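You operate a simulated robot arm through the tools that you are given. There is no shell and no other tool.

You are at the controls of a simulated robot arm. One attempt, no reset.

JOB
Gauge the roller on the bench, set the gap dial to its size and stand it on the white ring.
Fine: wind the micrometer open again. Set down upright: what you pick out.

The check looks at the end state, three seconds after you hand in, the way a careful person would. Anything else that was tipped, shoved, dropped, spilled or broken makes it a failure.

ROBOT AND FRAMES
A 7-joint arm with a two-finger parallel gripper, fixed in place. Base frame: the origin is at the foot of the arm, x ahead of it, y to its left, z up. Lengths are in mm, angles in degrees, forces in N, time in s.
With the tool pointing down near the work surface it reaches from about 240 to 680 mm from the base axis. Its first joint turns from -66.0 to 66.0 degrees. Payload 2.4 kg.
The TCP is the grasp point between the finger pads, 30 mm short of the fingertips. In the tool frame z runs along the fingers and y along their closing line. Largest opening 94 mm; finger width 28, thickness 10; the body of the gripper, 50 by 96 mm, starts 55 mm behind the TCP.
Orientation is that of the tool frame in the base frame, as a unit quaternion [x, y, z, w]. With the fingers straight down and closing along the base's y, the tool's x points along the base's -x, its y along +y and its z along -z.

CONTROLS
- The arm moves only by the tool servo_tool. Its argument "plan" is a list of rows, each a list of 7 numbers: the shift along the tool's x, y, z in units of 300 mm (1.0 is 300 mm), then the turn, a rotation vector about the tool's x, y, z in units of 90 degrees (1.0 is 90 degrees), then the gripper command, from -1 (fully open) to 1 (shut), values between in proportion. In form: [[x, y, z, ax, ay, az, claw], ...]. A call has 1 to 20 rows; each row is the pose to reach, as a shift and turn from the pose commanded when the call began, along the tool's axes at that moment. A call with a number of a shift or a turn outside -1 to 1 is refused whole. Rows are played at 5 a second. More than 50 mm and 8.6 degrees between two rows, or a gripper value outside its range, and nothing of the call is played. A pose out of reach is approached as far as the arm can. The call stops where the force on the tool passes 40 N (or 10 N more than at its start, if that is more) or the arm is blocked; 0.2 s more then pass. Each finger travels about 153 mm/s and halts on what it meets, pressing with about 28 N; the grip force reading is that of the motor and also rises with nothing between the fingers. The clock runs only during rows and for 0.2 s after the last one: add rows that repeat a pose to give the fingers time. It gives the time, the measured TCP pose, the force on the tool (base axes), the opening and the grip force at its end, in the units of the frame above (readings bear some noise), with the torque about the TCP (base axes, N m) and any sound that the robot's microphone picked up, and new pictures: "show" is both (left out), scene, wrist or none.
- Cameras (640 x 400 px; columns grow to the right, rows downward): "scene" is fixed at [37.1, 472.4, 1463.5]; the picture's right is [-0.79, -0.61, 0.00], its down [-0.28, 0.37, -0.88] and it looks along [0.54, -0.70, -0.47] (base axes); focal length 368 px, centre (320, 200). "wrist" rides on the gripper at [76, 14, -103] in the tool frame; the picture's right is [-0.18, 0.98, 0.00], its down [-0.75, -0.14, -0.64] and it looks along [-0.63, -0.12, 0.77] (tool axes); focal length 243 px, centre (320, 200). There is no depth. A picture from a camera that has moved, and an enlarged one, comes with that camera's place and axes in the base frame and with its lens. The place of the scene camera against the robot may be out by one fixed shift of up to 12 mm in any direction.
- enlarge(camera, box): a new picture of the part [left, top, right, bottom] of that camera's present view, enlarged. It takes no simulated time.
- close_job(): hands the job in; it is judged then, once.

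Places have to be worked out from the pictures, the camera data and where the tool is seen. Open the gripper and draw the arm clear of the work before you hand the job in, unless the task says otherwise.

The tools are called after "Emit:" as name(argument=value, ...) on one line, values as JSON. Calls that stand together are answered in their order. servo_tool: Moves the arm, as the interface text tells. Its arguments: {"type":"object","properties":{"plan":{"type":"array","items":{"type":"array","items":{"type":"number"}}},"show":{"type":"string","enum":["both","scene","wrist","none"]}},"required":["plan"]} The other tools are called the same way: enlarge (camera, box) takes an enlarged picture of a part of a camera's view; close_job () hands the job in.

At the start:

```text
time: 0.0
position: [328.2, -15.0, 1271.8]
orientation: [-0.001, 1.0, 0.001, 0.0]
force: [-0.8, 0.4, -0.2]
wrist_torque: [0.02, 0.04, 0.03]
grip_width: 94.0
grasp_force: 0.1
```

scene: 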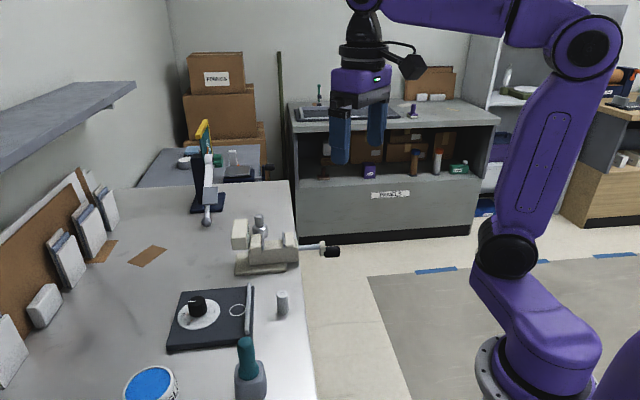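
wrist: 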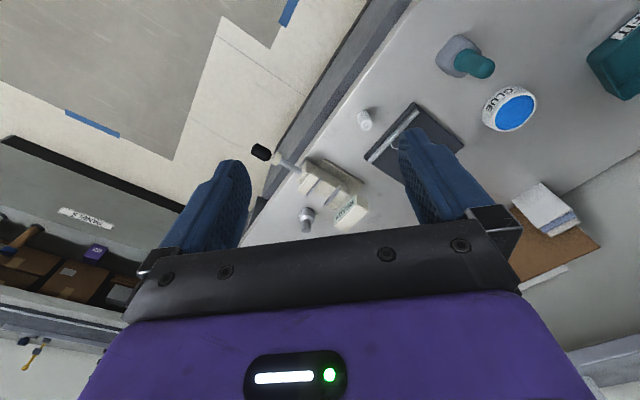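

I see a bench with a micrometer/vice-like device, a dial on a dark plate with a white ring, and a small roller next to it. I'll look closer at each before I move.

Emit:
enlarge(camera="scene", box=[140, 260, 320, 372])

Emit:
enlarge(camera="scene", box=[200, 190, 360, 290])

Emit:
enlarge(camera="wrist", box=[240, 80, 480, 230])

```text
3.56 times, centred on (230, 316) of scene
camera zoom: at [37.1, 472.4, 1463.5], right [-0.79, -0.61, 0.0], down [-0.28, 0.37, -0.88], along [0.54, -0.7, -0.47], focal length 1308 px, centre (640, -212)
```

zoom: 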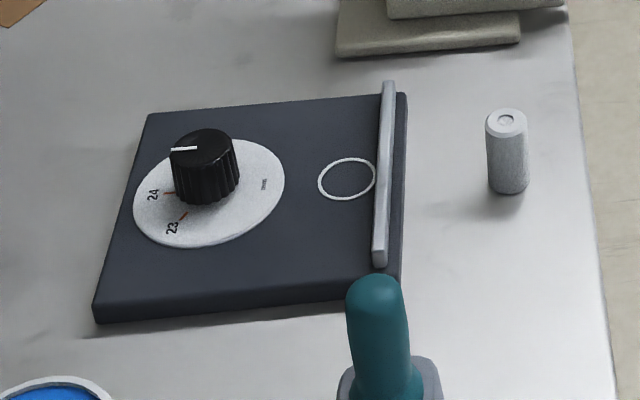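

```text
4.00 times, centred on (280, 240) of scene
camera zoom: at [37.1, 472.4, 1463.5], right [-0.79, -0.61, 0.0], down [-0.28, 0.37, -0.88], along [0.54, -0.7, -0.47], focal length 1472 px, centre (480, 40)
```

zoom: 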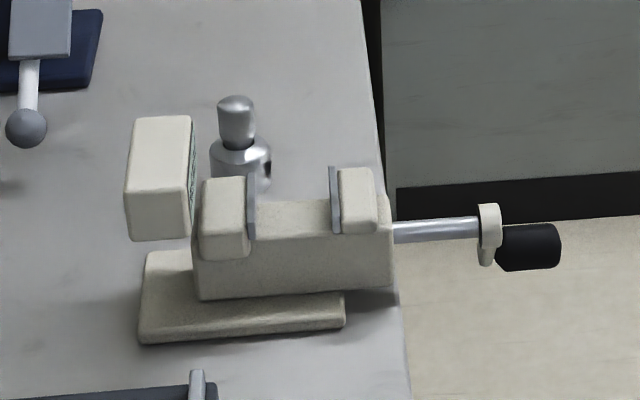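

```text
2.67 times, centred on (360, 155) of wrist
camera zoom: at [253.6, 0.1, 1375.3], right [0.18, 0.98, 0.0], down [0.75, -0.14, 0.64], along [0.63, -0.12, -0.77], focal length 647 px, centre (213, 320)
```

zoom: 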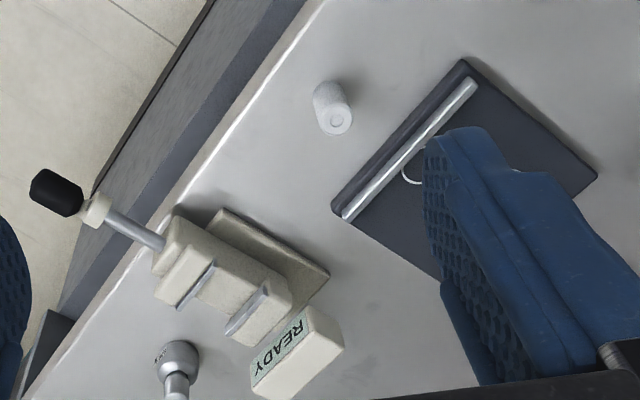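

The roller seems to be near (459, 55), with its top at about z 920 and the bench at about z 880. The micrometer is near (500, -120). I'll lower the arm in free air for a closer wrist view.

Emit:
servo_tool(plan=[[0, -0.01, 0.1, 0, 0, 0, -1], [0, -0.02, 0.2, 0, 0, 0, -1], [0, -0.03, 0.3, 0, 0, 0, -1], [0, -0.04, 0.4, 0, 0, 0, -1], [0, -0.05, 0.5, 0, 0, 0, -1], [0, -0.05, 0.6, 0, 0, 0, -1], [0, -0.05, 0.6, 0, 0, 0, -1]])

```text
time: 1.6
position: [328.5, -31.1, 1093.2]
orientation: [-0.001, 1.0, 0.0, 0.0]
force: [-0.5, 0.1, -0.2]
wrist_torque: [0.02, 0.01, 0.0]
grip_width: 94.0
grasp_force: 0.0
camera wrist: at [254.4, -16.6, 1197.0], right [0.18, 0.98, 0.0], down [0.75, -0.14, 0.64], along [0.63, -0.12, -0.77], focal length 243 px, centre (320, 200)
```

scene: 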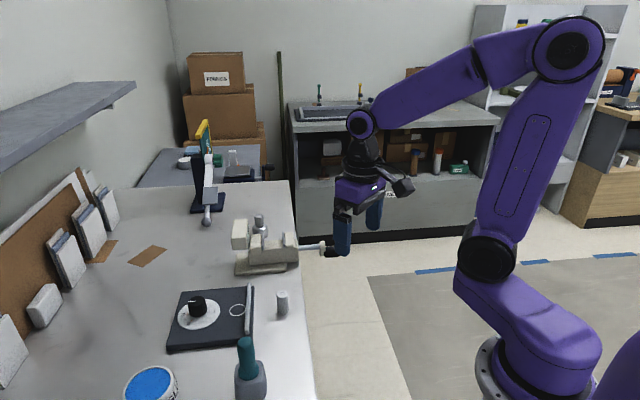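
wrist: 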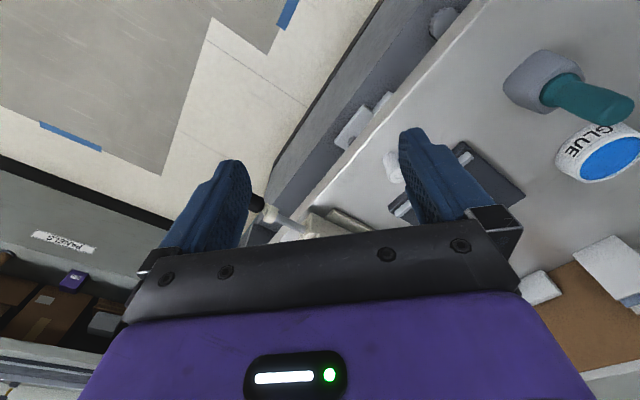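

The gripper hides anything beyond the TCP, so I need to be above the objects. I'll move forward over the micrometer area, keeping height.

Emit:
servo_tool(plan=[[-0.1, -0.02, -0.03, 0, 0, 0, -1], [-0.2, -0.05, -0.06, 0, 0, 0, -1], [-0.3, -0.08, -0.1, 0, 0, 0, -1], [-0.4, -0.1, -0.12, 0, 0, 0, -1], [-0.4, -0.1, -0.12, 0, 0, 0, -1]])

```text
time: 2.8
position: [450.6, -61.2, 1128.5]
orientation: [0.0, 1.0, 0.0, 0.0]
force: [0.7, 0.0, -0.3]
wrist_torque: [-0.02, 0.02, 0.0]
grip_width: 94.2
grasp_force: 0.0
camera wrist: at [375.1, -47.6, 1231.3], right [0.18, 0.98, 0.0], down [0.75, -0.14, 0.64], along [0.63, -0.12, -0.77], focal length 243 px, centre (320, 200)
```

scene: 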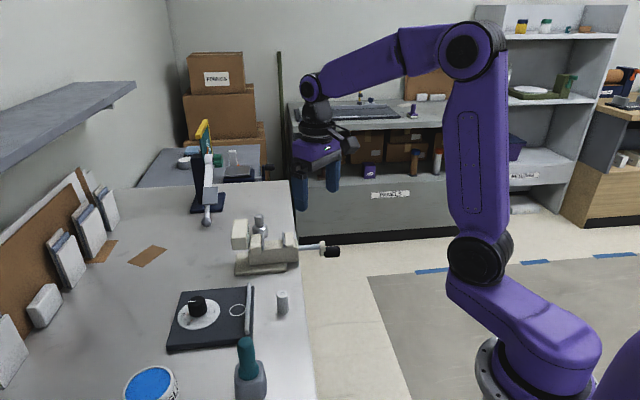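
wrist: 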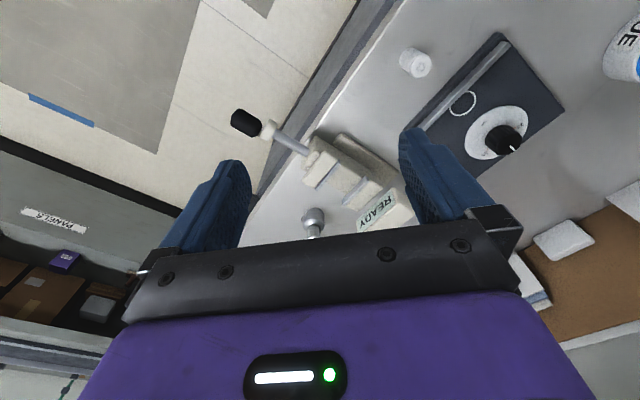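

Emit:
enlarge(camera="wrist", box=[220, 90, 440, 240])

Emit:
enlarge(camera="wrist", box=[380, 20, 580, 170])

```text
2.67 times, centred on (330, 165) of wrist
camera zoom: at [375.1, -47.6, 1231.3], right [0.18, 0.98, 0.0], down [0.75, -0.14, 0.64], along [0.63, -0.12, -0.77], focal length 647 px, centre (293, 293)
```

zoom: 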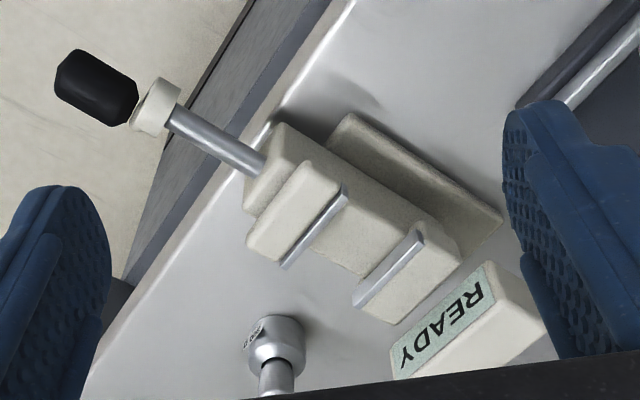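

```text
2.67 times, centred on (480, 95) of wrist
camera zoom: at [375.1, -47.6, 1231.3], right [0.18, 0.98, 0.0], down [0.75, -0.14, 0.64], along [0.63, -0.12, -0.77], focal length 647 px, centre (-107, 480)
```

zoom: 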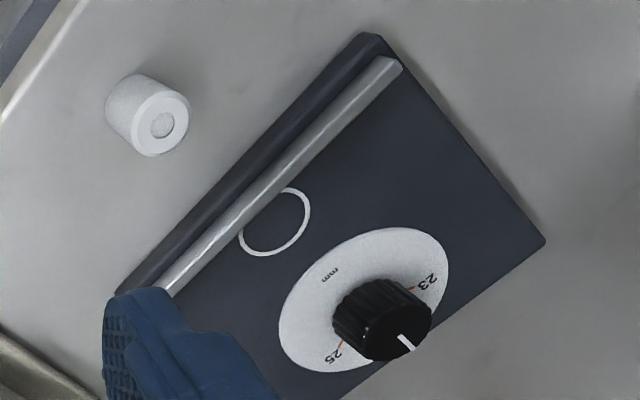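

The roller top is at about (457, 54, 918). The micrometer axis runs at about 45° from the knob, which overhangs the bench edge, towards the READY display. I'll move above the micrometer for a second viewpoint.

Emit:
servo_tool(plan=[[-0.1, -0.05, 0, 0, 0, 0, -1], [-0.2, -0.1, 0, 0, 0, 0, -1], [-0.3, -0.15, 0, 0, 0, 0, -1], [-0.35, -0.17, 0, 0, 0, 0, -1], [-0.35, -0.17, 0, 0, 0, 0, -1]], show="wrist")

```text
time: 4.0
position: [554.5, -110.3, 1128.4]
orientation: [0.001, 1.0, 0.0, 0.0]
force: [0.0, 0.0, 0.9]
wrist_torque: [0.01, 0.01, -0.03]
grip_width: 94.2
grasp_force: 0.1
camera wrist: at [479.8, -96.1, 1231.7], right [0.18, 0.98, 0.0], down [0.75, -0.14, 0.64], along [0.63, -0.12, -0.77], focal length 243 px, centre (320, 200)
```

wrist: 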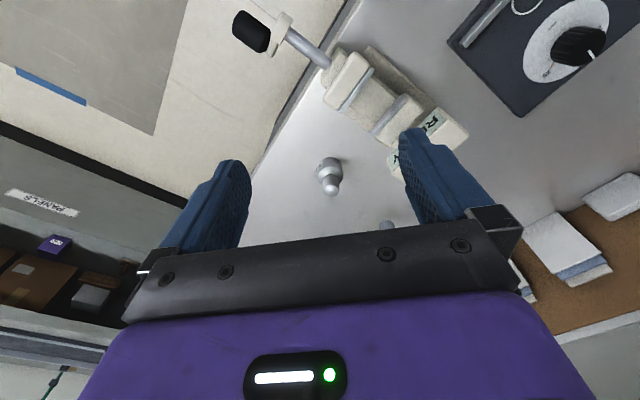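

Emit:
enlarge(camera="wrist", box=[220, 0, 480, 200])

Emit:
enlarge(camera="wrist", box=[300, 20, 480, 180])

```text
2.00 times, centred on (350, 100) of wrist
camera zoom: at [479.8, -96.1, 1231.7], right [0.18, 0.98, 0.0], down [0.75, -0.14, 0.64], along [0.63, -0.12, -0.77], focal length 485 px, centre (260, 400)
```

zoom: 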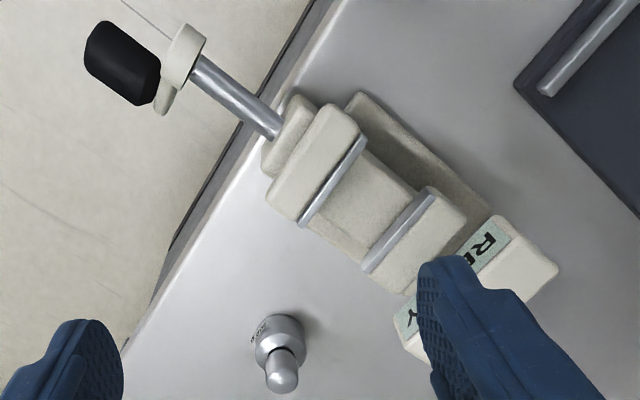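

```text
2.50 times, centred on (390, 100) of wrist
camera zoom: at [479.8, -96.1, 1231.7], right [0.18, 0.98, 0.0], down [0.75, -0.14, 0.64], along [0.63, -0.12, -0.77], focal length 606 px, centre (145, 450)
```

zoom: 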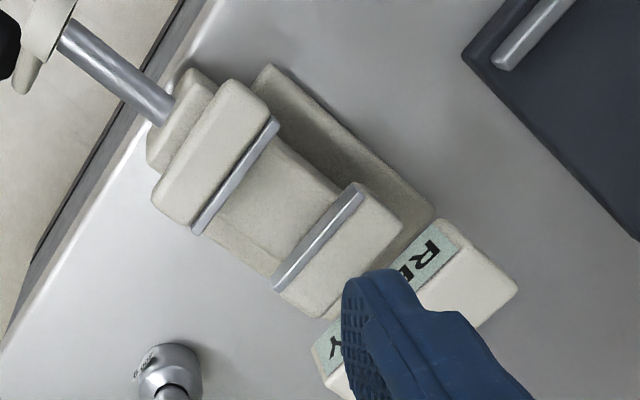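

The beige hub has an arm hanging down to an offset black handle, so this is a crank. Its rod axis is at z ≈ 920 and the handle is at about (496, -182, 885). The anvils span z up to about 949, and the gap centre is near (583, -55). I'll yaw 45° to line up with the micrometer axis and look closer.

Emit:
servo_tool(plan=[[0.03, -0.02, 0.03, 0, 0, -0.0833, -1], [0.06, -0.04, 0.06, 0, 0, -0.1667, -1], [0.09, -0.05, 0.1, 0, 0, -0.25, -1], [0.12, -0.07, 0.13, 0, 0, -0.3333, -1], [0.15, -0.085, 0.16, 0, 0, -0.4167, -1], [0.18, -0.1, 0.2, 0, 0, -0.5, -1], [0.18, -0.1, 0.2, 0, 0, -0.5, -1]])

```text
time: 5.6
position: [500.3, -141.4, 1067.1]
orientation: [-0.383, 0.924, 0.0, 0.0]
force: [0.2, -0.3, 0.0]
wrist_torque: [-0.01, -0.02, -0.01]
grip_width: 94.0
grasp_force: 0.0
camera wrist: at [437.6, -184.9, 1169.6], right [-0.57, 0.82, 0.0], down [0.63, 0.43, 0.64], along [0.53, 0.36, -0.77], focal length 243 px, centre (320, 200)
```

scene: 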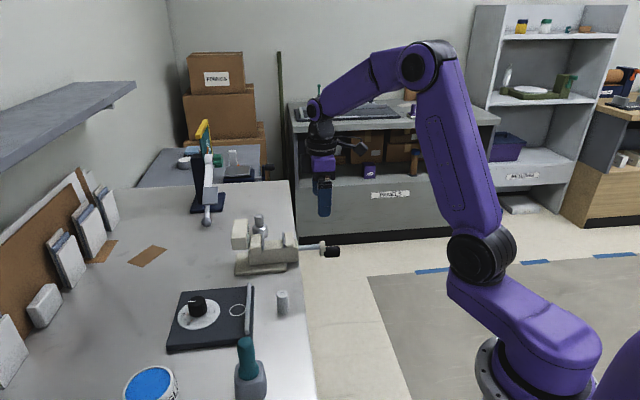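
wrist: 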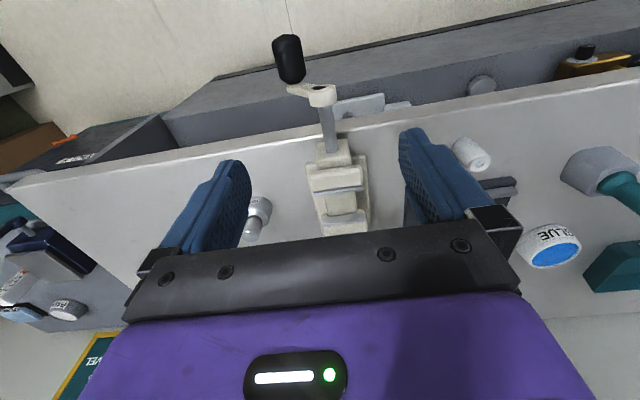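

Emit:
enlarge(camera="wrist", box=[230, 20, 430, 240])

Emit:
enlarge(camera="scene", box=[220, 200, 350, 285])

```text
1.82 times, centred on (330, 130) of wrist
camera zoom: at [437.6, -184.9, 1169.6], right [-0.57, 0.82, 0.0], down [0.63, 0.43, 0.64], along [0.53, 0.36, -0.77], focal length 441 px, centre (302, 327)
```

zoom: 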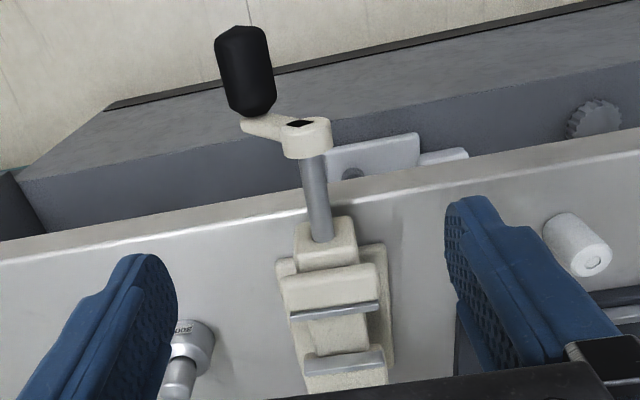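

```text
4.71 times, centred on (285, 242) of scene
camera zoom: at [37.1, 472.4, 1463.5], right [-0.79, -0.61, 0.0], down [-0.28, 0.37, -0.88], along [0.54, -0.7, -0.47], focal length 1731 px, centre (485, 0)
```

zoom: 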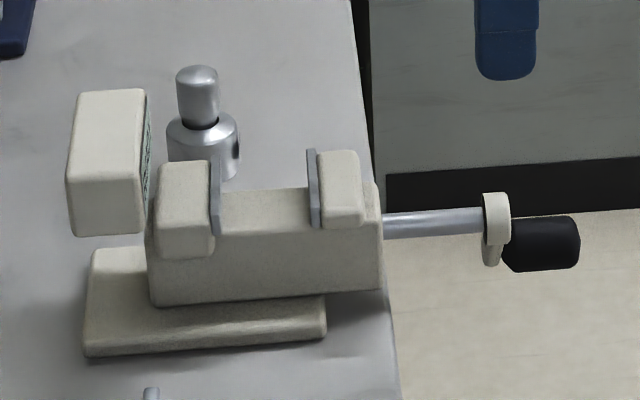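

The crank's hub axis is at about (494, -146, 921) and its handle is at about (496, -183, 885), a radius of about 45 mm. The slot floor is at z ≈ 930 and the gap is about 45 mm. Next I'll move above the roller to look closely at it and the dial.

Emit:
servo_tool(plan=[[-0.06, 0.094, 0, 0, 0, 0, -1], [-0.12, 0.187, 0, 0, 0, 0, -1], [-0.18, 0.281, 0, 0, 0, 0, -1], [-0.24, 0.374, 0.03, 0, 0, 0, -1], [-0.3, 0.468, 0.06, 0, 0, 0, -1], [-0.358, 0.561, 0.09, 0, 0, 0, -1], [-0.358, 0.561, 0.09, 0, 0, 0, -1]], show="wrist")

Emit:
enlarge(camera="wrist", box=[220, 40, 440, 200])

```text
time: 7.2
position: [457.8, 56.5, 1040.1]
orientation: [-0.381, 0.924, 0.0, 0.0]
force: [0.2, -0.3, 0.2]
wrist_torque: [-0.03, -0.02, 0.0]
grip_width: 94.1
grasp_force: 0.1
camera wrist: at [395.3, 11.6, 1143.7], right [-0.56, 0.83, 0.0], down [0.63, 0.43, 0.64], along [0.53, 0.36, -0.77], focal length 243 px, centre (320, 200)
```

wrist: 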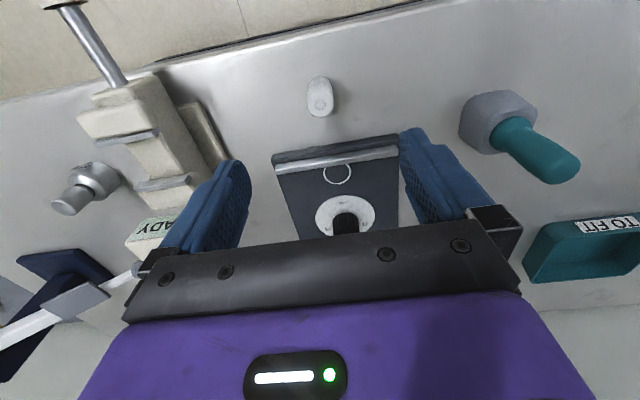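

```text
2.50 times, centred on (330, 120) of wrist
camera zoom: at [395.3, 11.6, 1143.7], right [-0.56, 0.83, 0.0], down [0.63, 0.43, 0.64], along [0.53, 0.36, -0.77], focal length 606 px, centre (295, 400)
```

zoom: 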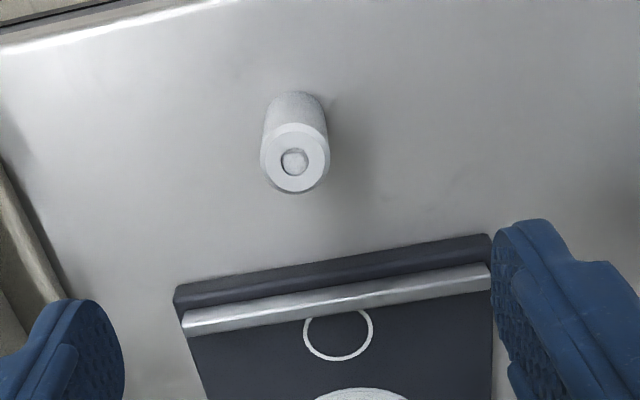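

The roller is centred near (457.5, 53.8), with its top at about z 918 and base at about z 873. I'll descend part-way over it and check the centring.

Emit:
servo_tool(plan=[[0.007, -0.006, 0.08, 0, 0, 0, -1], [0.007, -0.006, 0.16, 0, 0, 0, -1], [0.007, -0.006, 0.24, 0, 0, 0, -1], [0.007, -0.006, 0.28, 0, 0, 0, -1], [0.007, -0.006, 0.28, 0, 0, 0, -1]])

Emit:
enlarge(camera="wrist", box=[220, 60, 440, 220])

Emit:
enlarge(camera="scene", box=[210, 240, 340, 325])

```text
time: 8.4
position: [454.4, 51.6, 958.1]
orientation: [-0.382, 0.924, 0.0, 0.0]
force: [0.3, 0.2, 0.1]
wrist_torque: [0.02, 0.03, 0.01]
grip_width: 94.2
grasp_force: 0.0
camera wrist: at [392.3, 7.4, 1061.2], right [-0.56, 0.83, 0.0], down [0.63, 0.43, 0.64], along [0.53, 0.36, -0.77], focal length 243 px, centre (320, 200)
```

scene: 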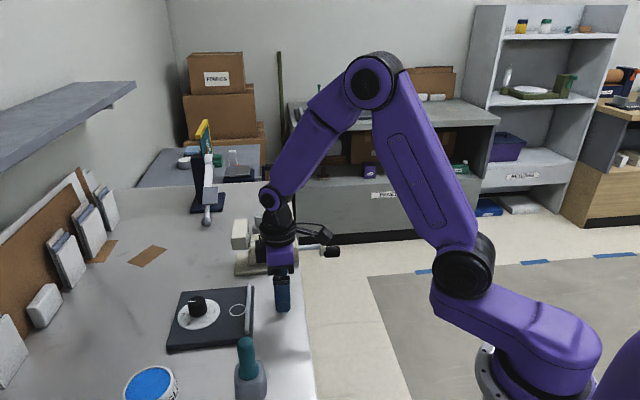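
wrist: 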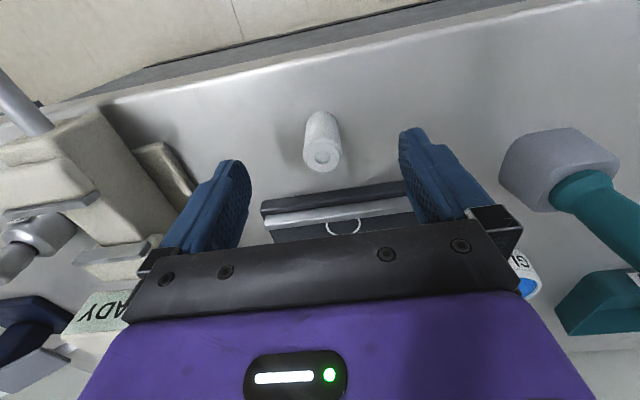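

```text
2.50 times, centred on (330, 140) of wrist
camera zoom: at [392.3, 7.4, 1061.2], right [-0.56, 0.83, 0.0], down [0.63, 0.43, 0.64], along [0.53, 0.36, -0.77], focal length 606 px, centre (295, 350)
```

zoom: 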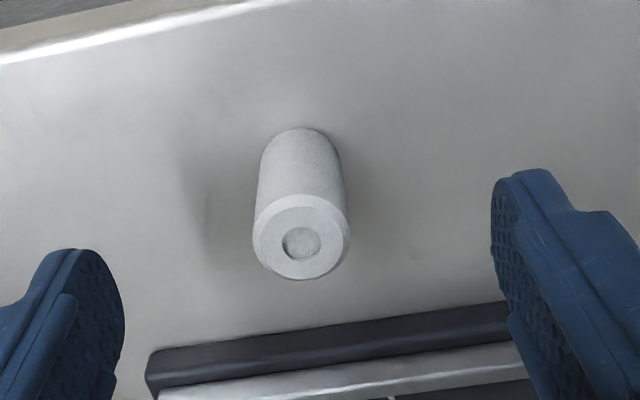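

```text
4.71 times, centred on (275, 282) of scene
camera zoom: at [37.1, 472.4, 1463.5], right [-0.79, -0.61, 0.0], down [-0.28, 0.37, -0.88], along [0.54, -0.7, -0.47], focal length 1731 px, centre (532, -188)
```

zoom: 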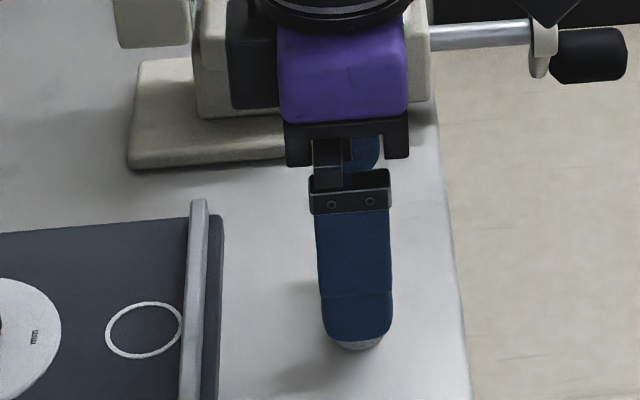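

The readings carry a few mm of noise, so I'll hold still for a moment and read the pose again to see how much of the offset is noise.

Emit:
servo_tool(plan=[[0, 0, 0, 0, 0, 0, -1]], show="none")

Emit:
servo_tool(plan=[[0, 0, 0, 0, 0, 0, -1]], show="none")

Emit:
servo_tool(plan=[[0, 0, 0, 0, 0, 0, -1]], show="none")

```text
time: 8.8
position: [454.2, 50.8, 958.1]
orientation: [-0.383, 0.924, 0.0, 0.0]
force: [-0.2, 0.1, -0.5]
wrist_torque: [0.02, 0.0, 0.02]
grip_width: 94.4
grasp_force: 0.1
```

```text
time: 9.2
position: [454.9, 51.8, 958.5]
orientation: [-0.383, 0.924, 0.0, 0.0]
force: [-0.2, -0.2, 0.2]
wrist_torque: [0.02, -0.02, -0.01]
grip_width: 93.7
grasp_force: 0.1
```

```text
time: 9.6
position: [454.7, 51.6, 958.7]
orientation: [-0.382, 0.924, 0.0, 0.0]
force: [0.5, 0.0, 0.0]
wrist_torque: [-0.01, -0.02, 0.01]
grip_width: 93.7
grasp_force: 0.0
```

Noise is only about 0.4 mm, so the measured pose is trustworthy. The roller sits about 2.5 mm ahead of the TCP (tool -x) and 1 mm to +y, so I'll correct for that and descend to z ≈ 919.

Emit:
servo_tool(plan=[[-0.004, 0.002, 0.04, 0, 0, 0, -1], [-0.008, 0.004, 0.08, 0, 0, 0, -1], [-0.008, 0.004, 0.12, 0, 0, 0, -1], [-0.008, 0.004, 0.13, 0, 0, 0, -1], [-0.008, 0.004, 0.13, 0, 0, 0, -1]])

Emit:
enlarge(camera="wrist", box=[220, 80, 440, 240])

Emit:
enlarge(camera="scene", box=[210, 240, 340, 325])

```text
time: 10.8
position: [456.1, 55.7, 917.9]
orientation: [-0.383, 0.924, 0.0, 0.0]
force: [0.6, -0.3, -0.5]
wrist_torque: [0.0, -0.01, 0.0]
grip_width: 93.8
grasp_force: 0.1
camera wrist: at [393.5, 12.0, 1021.3], right [-0.56, 0.83, 0.0], down [0.63, 0.43, 0.64], along [0.53, 0.36, -0.77], focal length 243 px, centre (320, 200)
```

scene: 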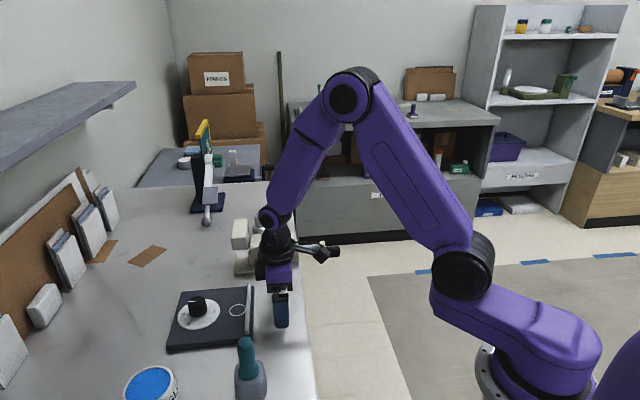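
wrist: 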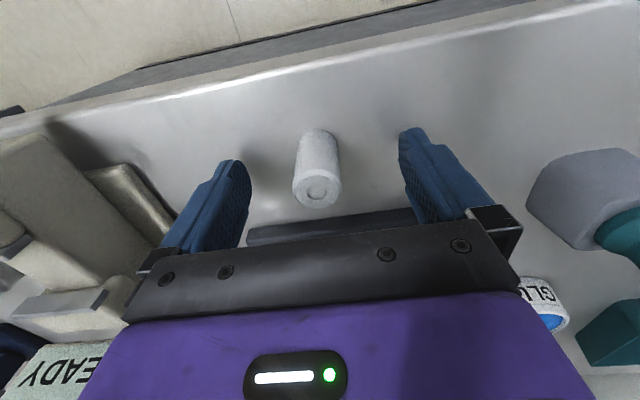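

```text
2.50 times, centred on (330, 160) of wrist
camera zoom: at [393.5, 12.0, 1021.3], right [-0.56, 0.83, 0.0], down [0.63, 0.43, 0.64], along [0.53, 0.36, -0.77], focal length 606 px, centre (295, 300)
```

zoom: 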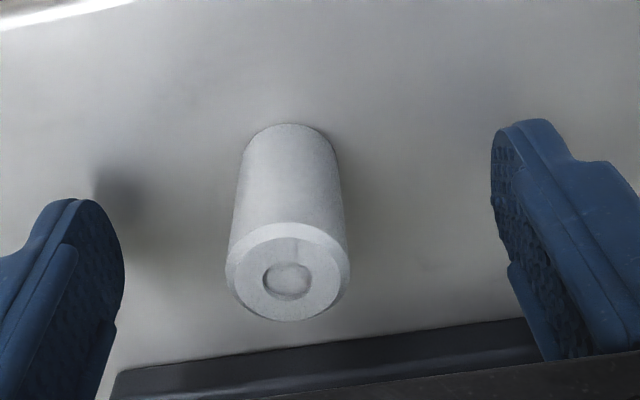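

```text
4.71 times, centred on (275, 282) of scene
camera zoom: at [37.1, 472.4, 1463.5], right [-0.79, -0.61, 0.0], down [-0.28, 0.37, -0.88], along [0.54, -0.7, -0.47], focal length 1731 px, centre (532, -188)
```

zoom: 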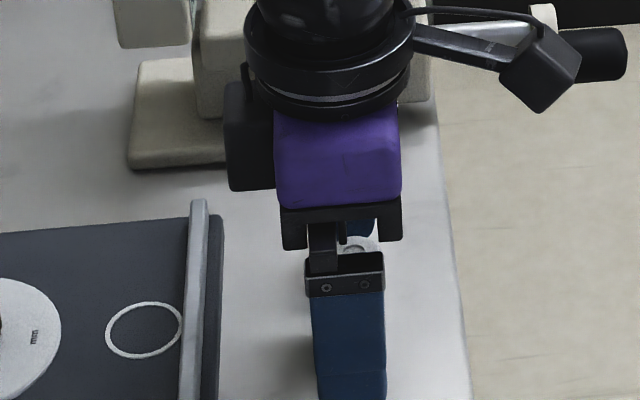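

The TCP is at (456.1, 55.7, 917.9) and the roller sits about 1.2 mm to tool -y. I'll make that small shift and close on the roller.

Emit:
servo_tool(plan=[[0, -0.004, 0, 0, 0, 0, -1], [0, -0.004, 0, 0, 0, 0, 0.3], [0, -0.004, 0, 0, 0, 0, 1], [0, -0.004, 0, 0, 0, 0, 1], [0, -0.004, 0, 0, 0, 0, 1]])

Emit:
enlarge(camera="wrist", box=[220, 80, 440, 240])

```text
time: 12.0
position: [457.2, 53.9, 917.5]
orientation: [-0.383, 0.924, 0.0, -0.001]
force: [-0.5, 0.1, -0.9]
wrist_torque: [0.03, -0.03, -0.04]
grip_width: 23.8
grasp_force: 27.7
camera wrist: at [394.1, 11.1, 1021.5], right [-0.56, 0.83, 0.0], down [0.63, 0.43, 0.64], along [0.53, 0.36, -0.77], focal length 243 px, centre (320, 200)
```

scene: 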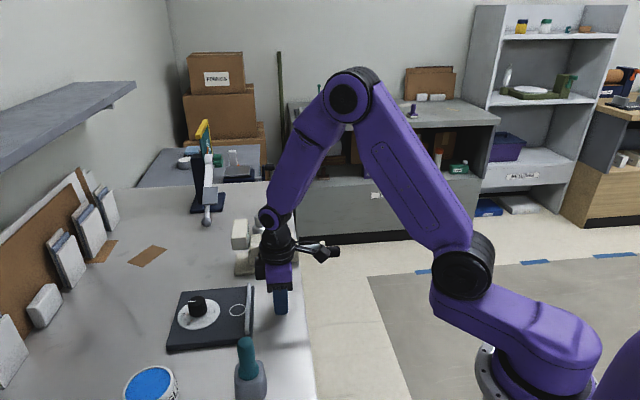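
wrist: 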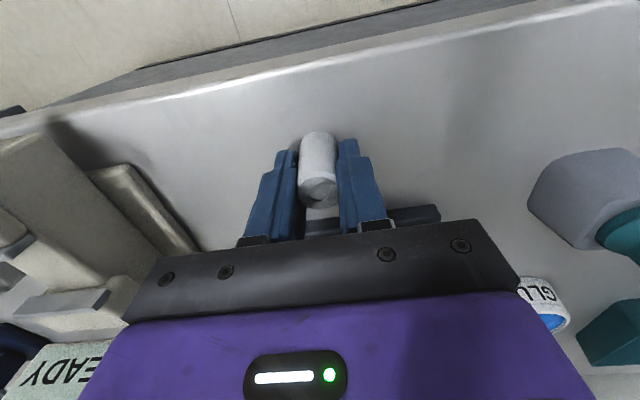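

```text
2.50 times, centred on (330, 160) of wrist
camera zoom: at [394.1, 11.1, 1021.5], right [-0.56, 0.83, 0.0], down [0.63, 0.43, 0.64], along [0.53, 0.36, -0.77], focal length 606 px, centre (295, 300)
```

zoom: 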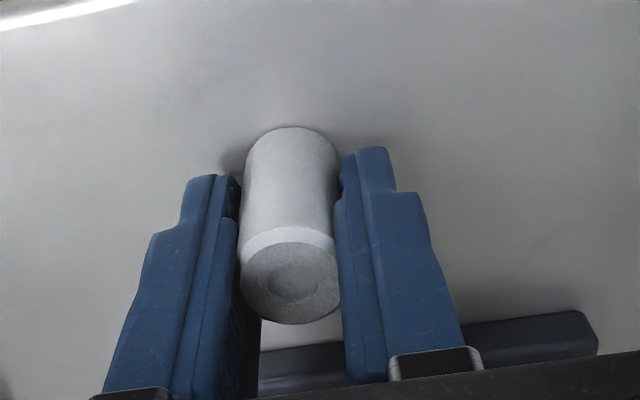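

The roller is gripped, with the grip reading 23.8 mm. I'll lift straight up and carry it over the micrometer slot centre at about (583, -55), staying high.

Emit:
servo_tool(plan=[[0, 0, -0.05, 0, 0, 0, 1], [0, 0, -0.15, 0, 0, 0, 1], [0, 0, -0.27, 0, 0, 0, 1], [0, 0, -0.39, 0, 0, 0, 1], [0, 0, -0.47, 0, 0, 0, 1], [-0.008, -0.1, -0.47, 0, 0, 0, 1], [-0.016, -0.22, -0.47, 0, 0, 0, 1], [-0.024, -0.34, -0.47, 0, 0, 0, 1], [-0.032, -0.46, -0.47, 0, 0, 0, 1], [-0.039, -0.53, -0.47, 0, 0, 0, 1], [-0.039, -0.555, -0.47, 0, 0, 0, 1], [-0.039, -0.555, -0.47, 0, 0, 0, 1]])

Emit:
enlarge(camera="wrist", box=[220, 60, 440, 220])

Emit:
enlarge(camera="scene", box=[200, 175, 350, 285])

```text
time: 14.6
position: [585.7, -54.9, 1059.4]
orientation: [-0.383, 0.924, 0.0, 0.0]
force: [0.9, 0.5, -0.2]
wrist_torque: [-0.02, -0.01, -0.01]
grip_width: 24.0
grasp_force: 27.9
camera wrist: at [522.9, -99.2, 1161.9], right [-0.56, 0.83, 0.0], down [0.63, 0.43, 0.64], along [0.53, 0.36, -0.77], focal length 243 px, centre (320, 200)
```

scene: 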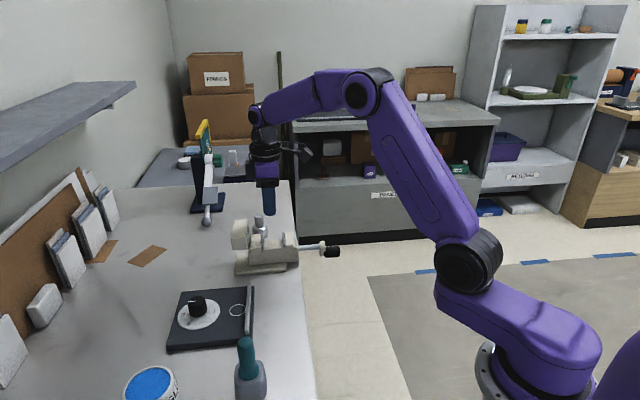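
wrist: 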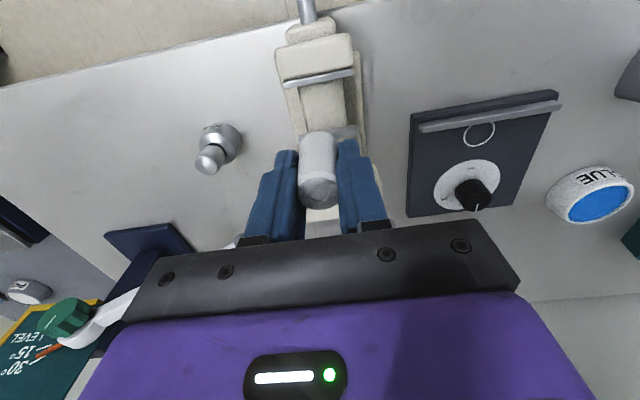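

```text
2.50 times, centred on (330, 140) of wrist
camera zoom: at [522.9, -99.2, 1161.9], right [-0.56, 0.83, 0.0], down [0.63, 0.43, 0.64], along [0.53, 0.36, -0.77], focal length 606 px, centre (295, 350)
```

zoom: 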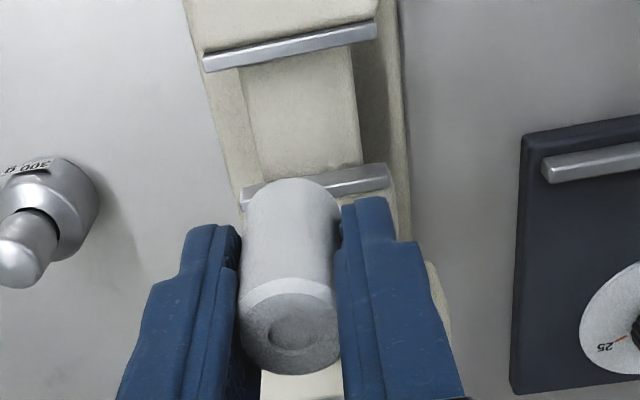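

```text
3.64 times, centred on (275, 230) of scene
camera zoom: at [37.1, 472.4, 1463.5], right [-0.79, -0.61, 0.0], down [-0.28, 0.37, -0.88], along [0.54, -0.7, -0.47], focal length 1338 px, centre (484, 91)
```

zoom: 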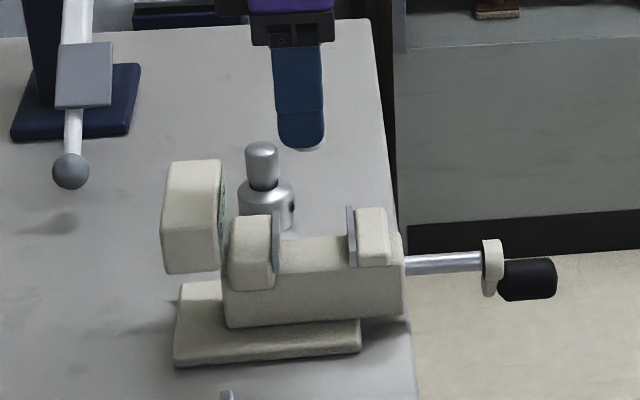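

The anvil gap centre works out to about (582, -55.4) with a gap of about 42 mm. I'll make a small correction and lower to just above the anvil tops to check.

Emit:
servo_tool(plan=[[0.012, 0.007, 0.03, 0, 0, 0, 1], [0.012, 0.007, 0.1, 0, 0, 0, 1], [0.012, 0.007, 0.16, 0, 0, 0, 1], [0.012, 0.007, 0.19, 0, 0, 0, 1], [0.012, 0.007, 0.19, 0, 0, 0, 1]])

Emit:
enlarge(camera="wrist", box=[220, 60, 440, 220])

Emit:
enlarge(camera="scene", box=[200, 175, 350, 285])

```text
time: 15.8
position: [580.8, -55.2, 1001.6]
orientation: [-0.382, 0.924, -0.001, 0.0]
force: [-0.6, -0.3, 0.0]
wrist_torque: [-0.01, -0.01, 0.01]
grip_width: 24.0
grasp_force: 27.8
camera wrist: at [517.6, -99.5, 1106.0], right [-0.56, 0.83, 0.0], down [0.63, 0.43, 0.64], along [0.53, 0.36, -0.77], focal length 243 px, centre (320, 200)
```

scene: 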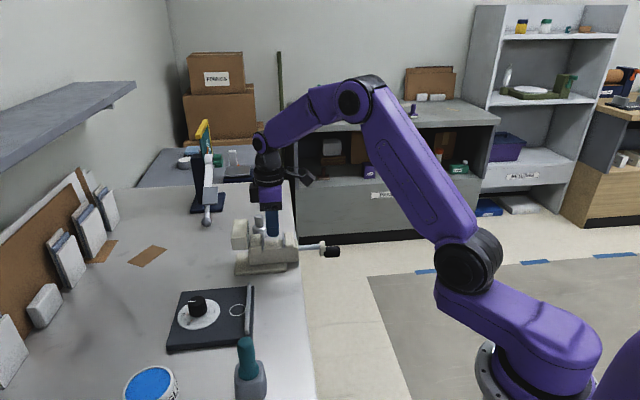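
wrist: 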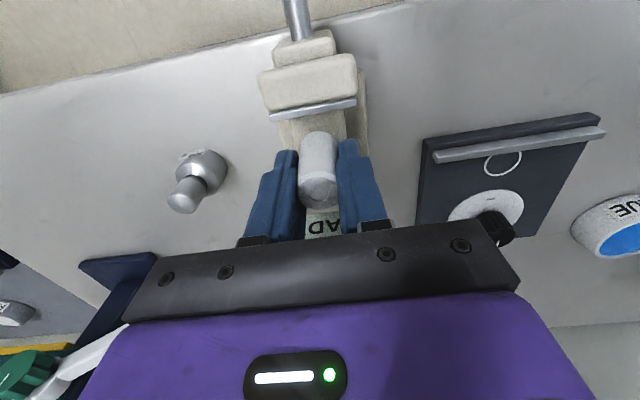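

```text
2.50 times, centred on (330, 140) of wrist
camera zoom: at [517.6, -99.5, 1106.0], right [-0.56, 0.83, 0.0], down [0.63, 0.43, 0.64], along [0.53, 0.36, -0.77], focal length 606 px, centre (295, 350)
```

zoom: 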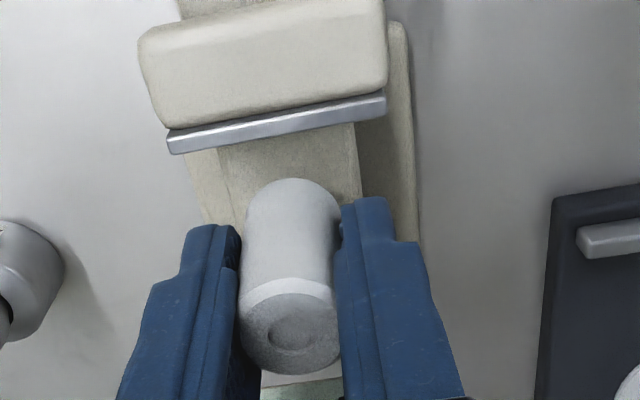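

```text
3.64 times, centred on (275, 230) of scene
camera zoom: at [37.1, 472.4, 1463.5], right [-0.79, -0.61, 0.0], down [-0.28, 0.37, -0.88], along [0.54, -0.7, -0.47], focal length 1338 px, centre (484, 91)
```

zoom: 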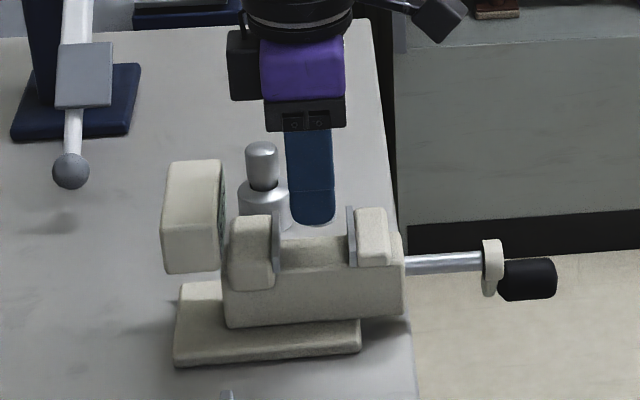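

Clearances look good: about 10 mm to the near anvil and about 8 mm on the far side. I'll lower the roller between the anvils to near the floor and check.

Emit:
servo_tool(plan=[[0, 0, 0.03, 0, 0, 0, 1], [0, 0, 0.055, 0, 0, 0, 1], [0, 0, 0.075, 0, 0, 0, 1], [0, 0, 0.075, 0, 0, 0, 1]])

Emit:
enlarge(camera="scene", box=[220, 200, 340, 280])

Emit:
enlarge(camera="wrist", box=[220, 60, 440, 220])

```text
time: 16.8
position: [579.4, -55.2, 979.7]
orientation: [-0.382, 0.924, -0.001, 0.0]
force: [-0.4, 0.1, -0.7]
wrist_torque: [-0.01, 0.0, -0.01]
grip_width: 23.7
grasp_force: 27.5
camera wrist: at [516.8, -99.4, 1082.4], right [-0.56, 0.83, 0.0], down [0.63, 0.43, 0.64], along [0.53, 0.36, -0.77], focal length 243 px, centre (320, 200)
```

scene: 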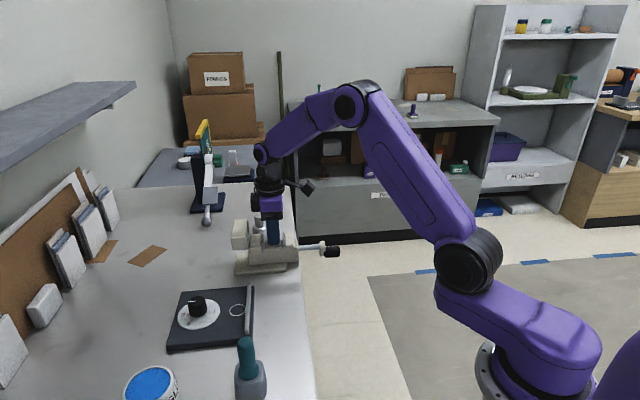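
wrist: 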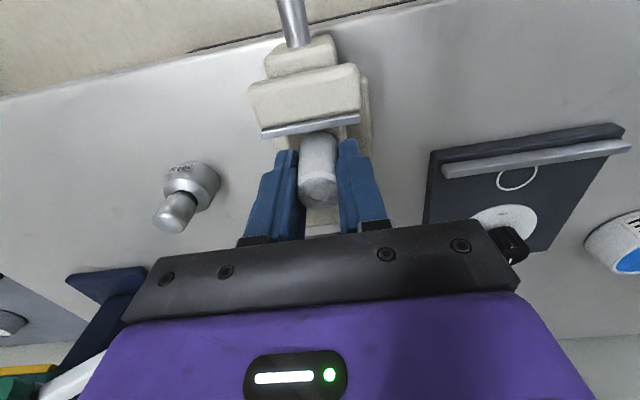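

```text
5.00 times, centred on (280, 240) of scene
camera zoom: at [37.1, 472.4, 1463.5], right [-0.79, -0.61, 0.0], down [-0.28, 0.37, -0.88], along [0.54, -0.7, -0.47], focal length 1840 px, centre (520, 0)
```

zoom: 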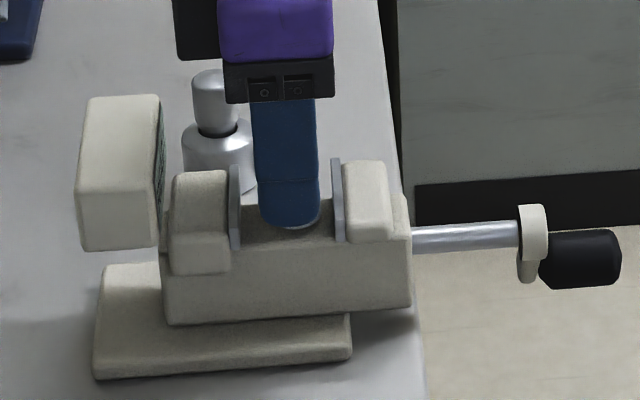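

```text
2.50 times, centred on (330, 140) of wrist
camera zoom: at [516.8, -99.4, 1082.4], right [-0.56, 0.83, 0.0], down [0.63, 0.43, 0.64], along [0.53, 0.36, -0.77], focal length 606 px, centre (295, 350)
```

zoom: 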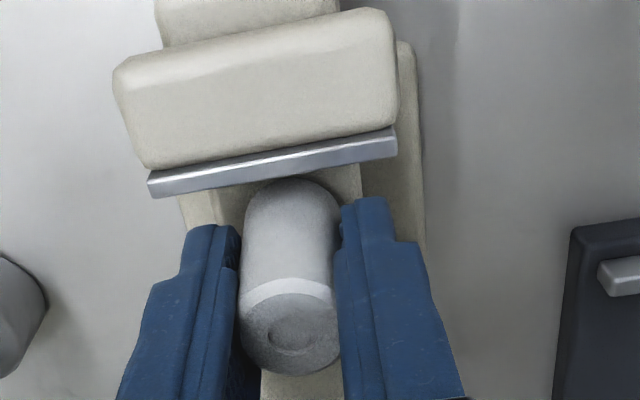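

It's centred between the plates. I'll lower in small steps and watch the force for floor contact.

Emit:
servo_tool(plan=[[0, 0, 0.005, 0, 0, 0, 1], [0, 0, 0.01, 0, 0, 0, 1], [0, 0, 0.015, 0, 0, 0, 1], [0, 0, 0.015, 0, 0, 0, 1]], show="none")

Emit:
enlarge(camera="scene", box=[250, 220, 310, 260])

```text
time: 17.8
position: [580.5, -55.3, 975.6]
orientation: [-0.383, 0.924, 0.0, 0.001]
force: [0.3, -0.7, 8.3]
wrist_torque: [-0.05, 0.05, 0.02]
grip_width: 23.6
grasp_force: 27.9
```

```text
10.00 times, centred on (280, 240) of scene
camera zoom: at [36.9, 472.4, 1463.6], right [-0.79, -0.61, 0.0], down [-0.28, 0.37, -0.88], along [0.54, -0.7, -0.47], focal length 3679 px, centre (720, -200)
```

zoom: 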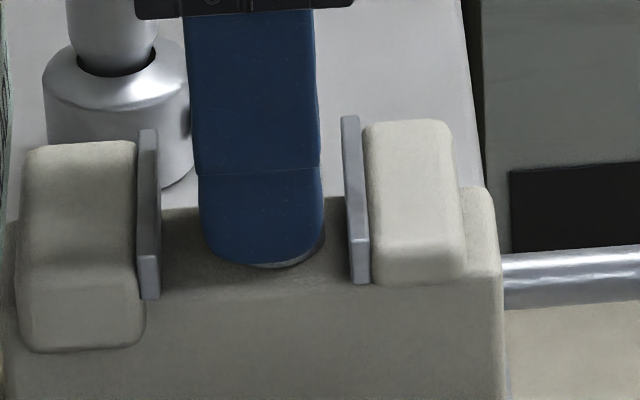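

Contact shows at 8 N, so the roller is standing on the slot floor. I'll release, retract straight up and check it.

Emit:
servo_tool(plan=[[0, 0, 0.011, 0, 0, 0, 0.4], [0, 0, 0.011, 0, 0, 0, -0.1], [0, 0, 0.011, 0, 0, 0, -0.3], [0, 0, -0.05, 0, 0, 0, -0.3], [0, 0, -0.15, 0, 0, 0, -0.3], [0, 0, -0.28, 0, 0, 0, -0.3], [0, 0, -0.28, 0, 0, 0, -0.3]])

Emit:
enlarge(camera="scene", box=[220, 200, 340, 280])

Emit:
enlarge(camera="wrist", box=[220, 20, 440, 180])

```text
time: 19.4
position: [579.8, -56.3, 1058.4]
orientation: [-0.383, 0.924, 0.001, -0.001]
force: [0.0, -0.3, 0.2]
wrist_torque: [0.01, -0.03, 0.0]
grip_width: 61.1
grasp_force: 0.1
camera wrist: at [517.5, -100.4, 1162.0], right [-0.56, 0.83, 0.0], down [0.63, 0.43, 0.64], along [0.53, 0.36, -0.77], focal length 243 px, centre (320, 200)
```

scene: 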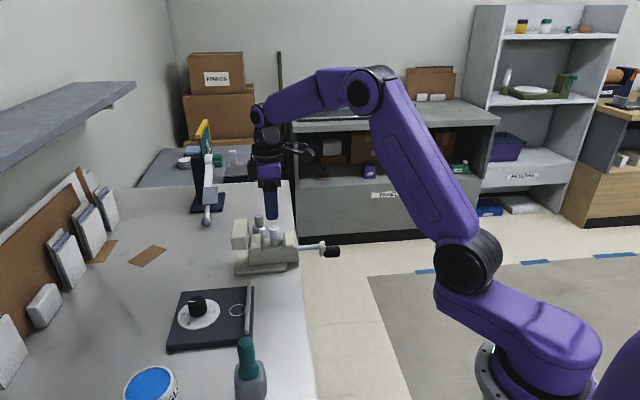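
wrist: 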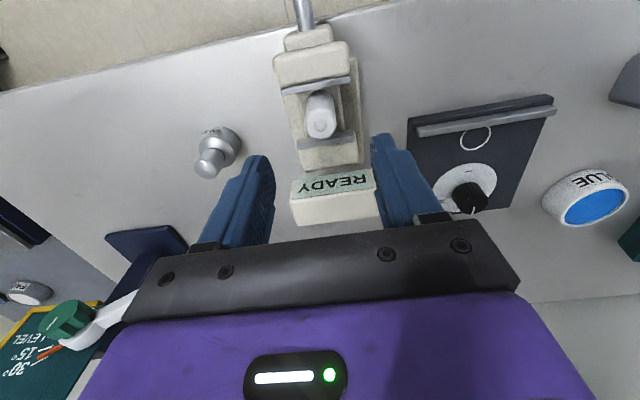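

```text
5.00 times, centred on (280, 240) of scene
camera zoom: at [37.1, 472.4, 1463.5], right [-0.79, -0.61, 0.0], down [-0.28, 0.37, -0.88], along [0.54, -0.7, -0.47], focal length 1840 px, centre (520, 0)
```

zoom: 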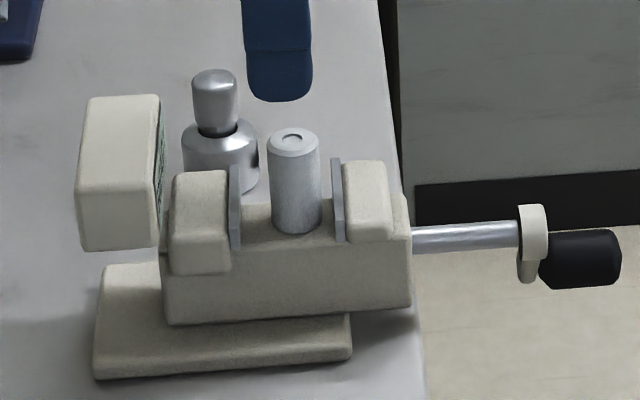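

```text
2.50 times, centred on (330, 100) of wrist
camera zoom: at [517.5, -100.4, 1162.0], right [-0.56, 0.83, 0.0], down [0.63, 0.43, 0.64], along [0.53, 0.36, -0.77], focal length 606 px, centre (295, 450)
```

zoom: 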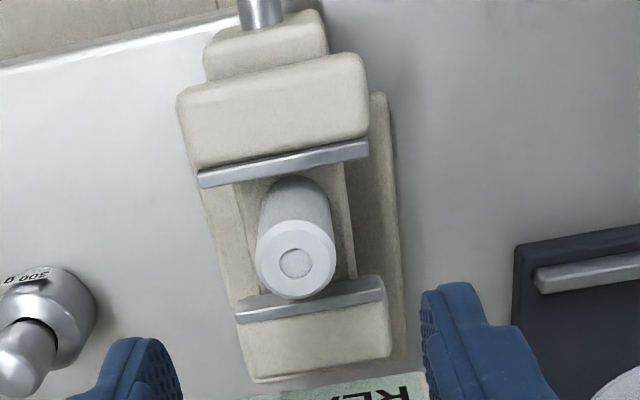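

The roller stands upright between the anvils. Next I'll move out over the crank handle, high and with fingers open, to find it precisely.

Emit:
servo_tool(plan=[[0.1, -0.02, 0, 0, 0, 0, -0.3], [0.22, -0.04, 0, 0, 0, 0, -0.6], [0.34, -0.07, 0, 0, 0, 0, -0.6], [0.44, -0.09, 0.05, 0, 0, 0, -0.6], [0.497, -0.1, 0.15, 0, 0, 0, -0.6], [0.497, -0.1, 0.15, 0, 0, 0, -0.6]])

Emit:
enlarge(camera="wrist", box=[220, 60, 440, 220])

Emit:
enlarge(camera="scene", box=[250, 200, 370, 280])

```text
time: 20.8
position: [496.4, -180.9, 1013.5]
orientation: [-0.383, 0.924, 0.0, -0.001]
force: [-0.1, -0.9, -0.1]
wrist_torque: [-0.01, 0.0, 0.02]
grip_width: 75.4
grasp_force: 0.0
camera wrist: at [434.1, -225.3, 1116.9], right [-0.56, 0.83, 0.0], down [0.63, 0.43, 0.64], along [0.53, 0.36, -0.77], focal length 243 px, centre (320, 200)
```

scene: 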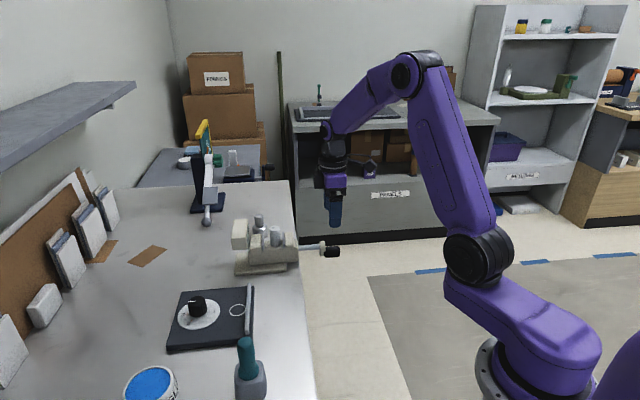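
wrist: 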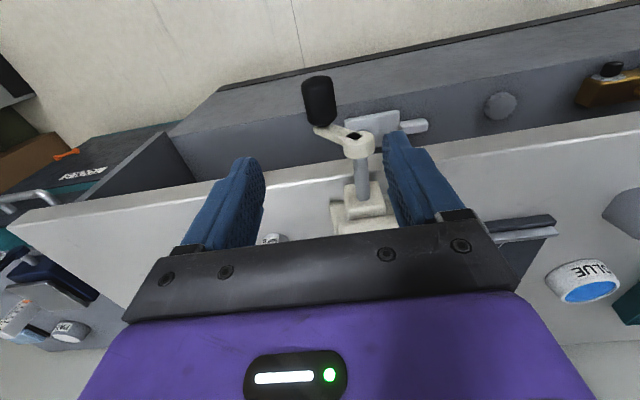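

```text
2.50 times, centred on (330, 140) of wrist
camera zoom: at [434.1, -225.3, 1116.9], right [-0.56, 0.83, 0.0], down [0.63, 0.43, 0.64], along [0.53, 0.36, -0.77], focal length 606 px, centre (295, 350)
```

zoom: 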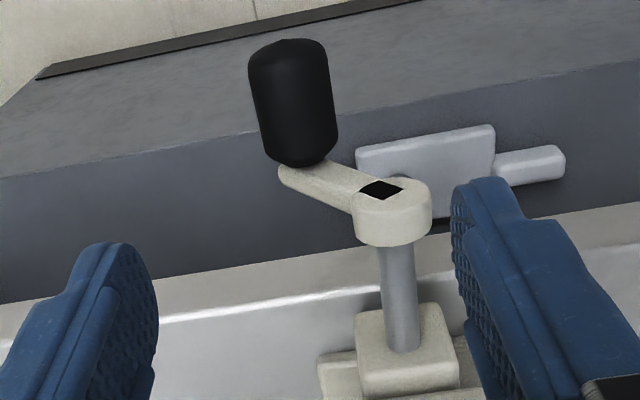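

```text
5.00 times, centred on (310, 240) of scene
camera zoom: at [37.1, 472.4, 1463.5], right [-0.79, -0.61, 0.0], down [-0.28, 0.37, -0.88], along [0.54, -0.7, -0.47], focal length 1840 px, centre (370, 0)
```

zoom: 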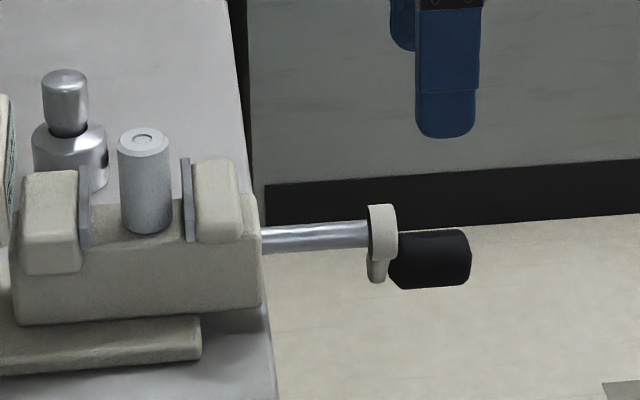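

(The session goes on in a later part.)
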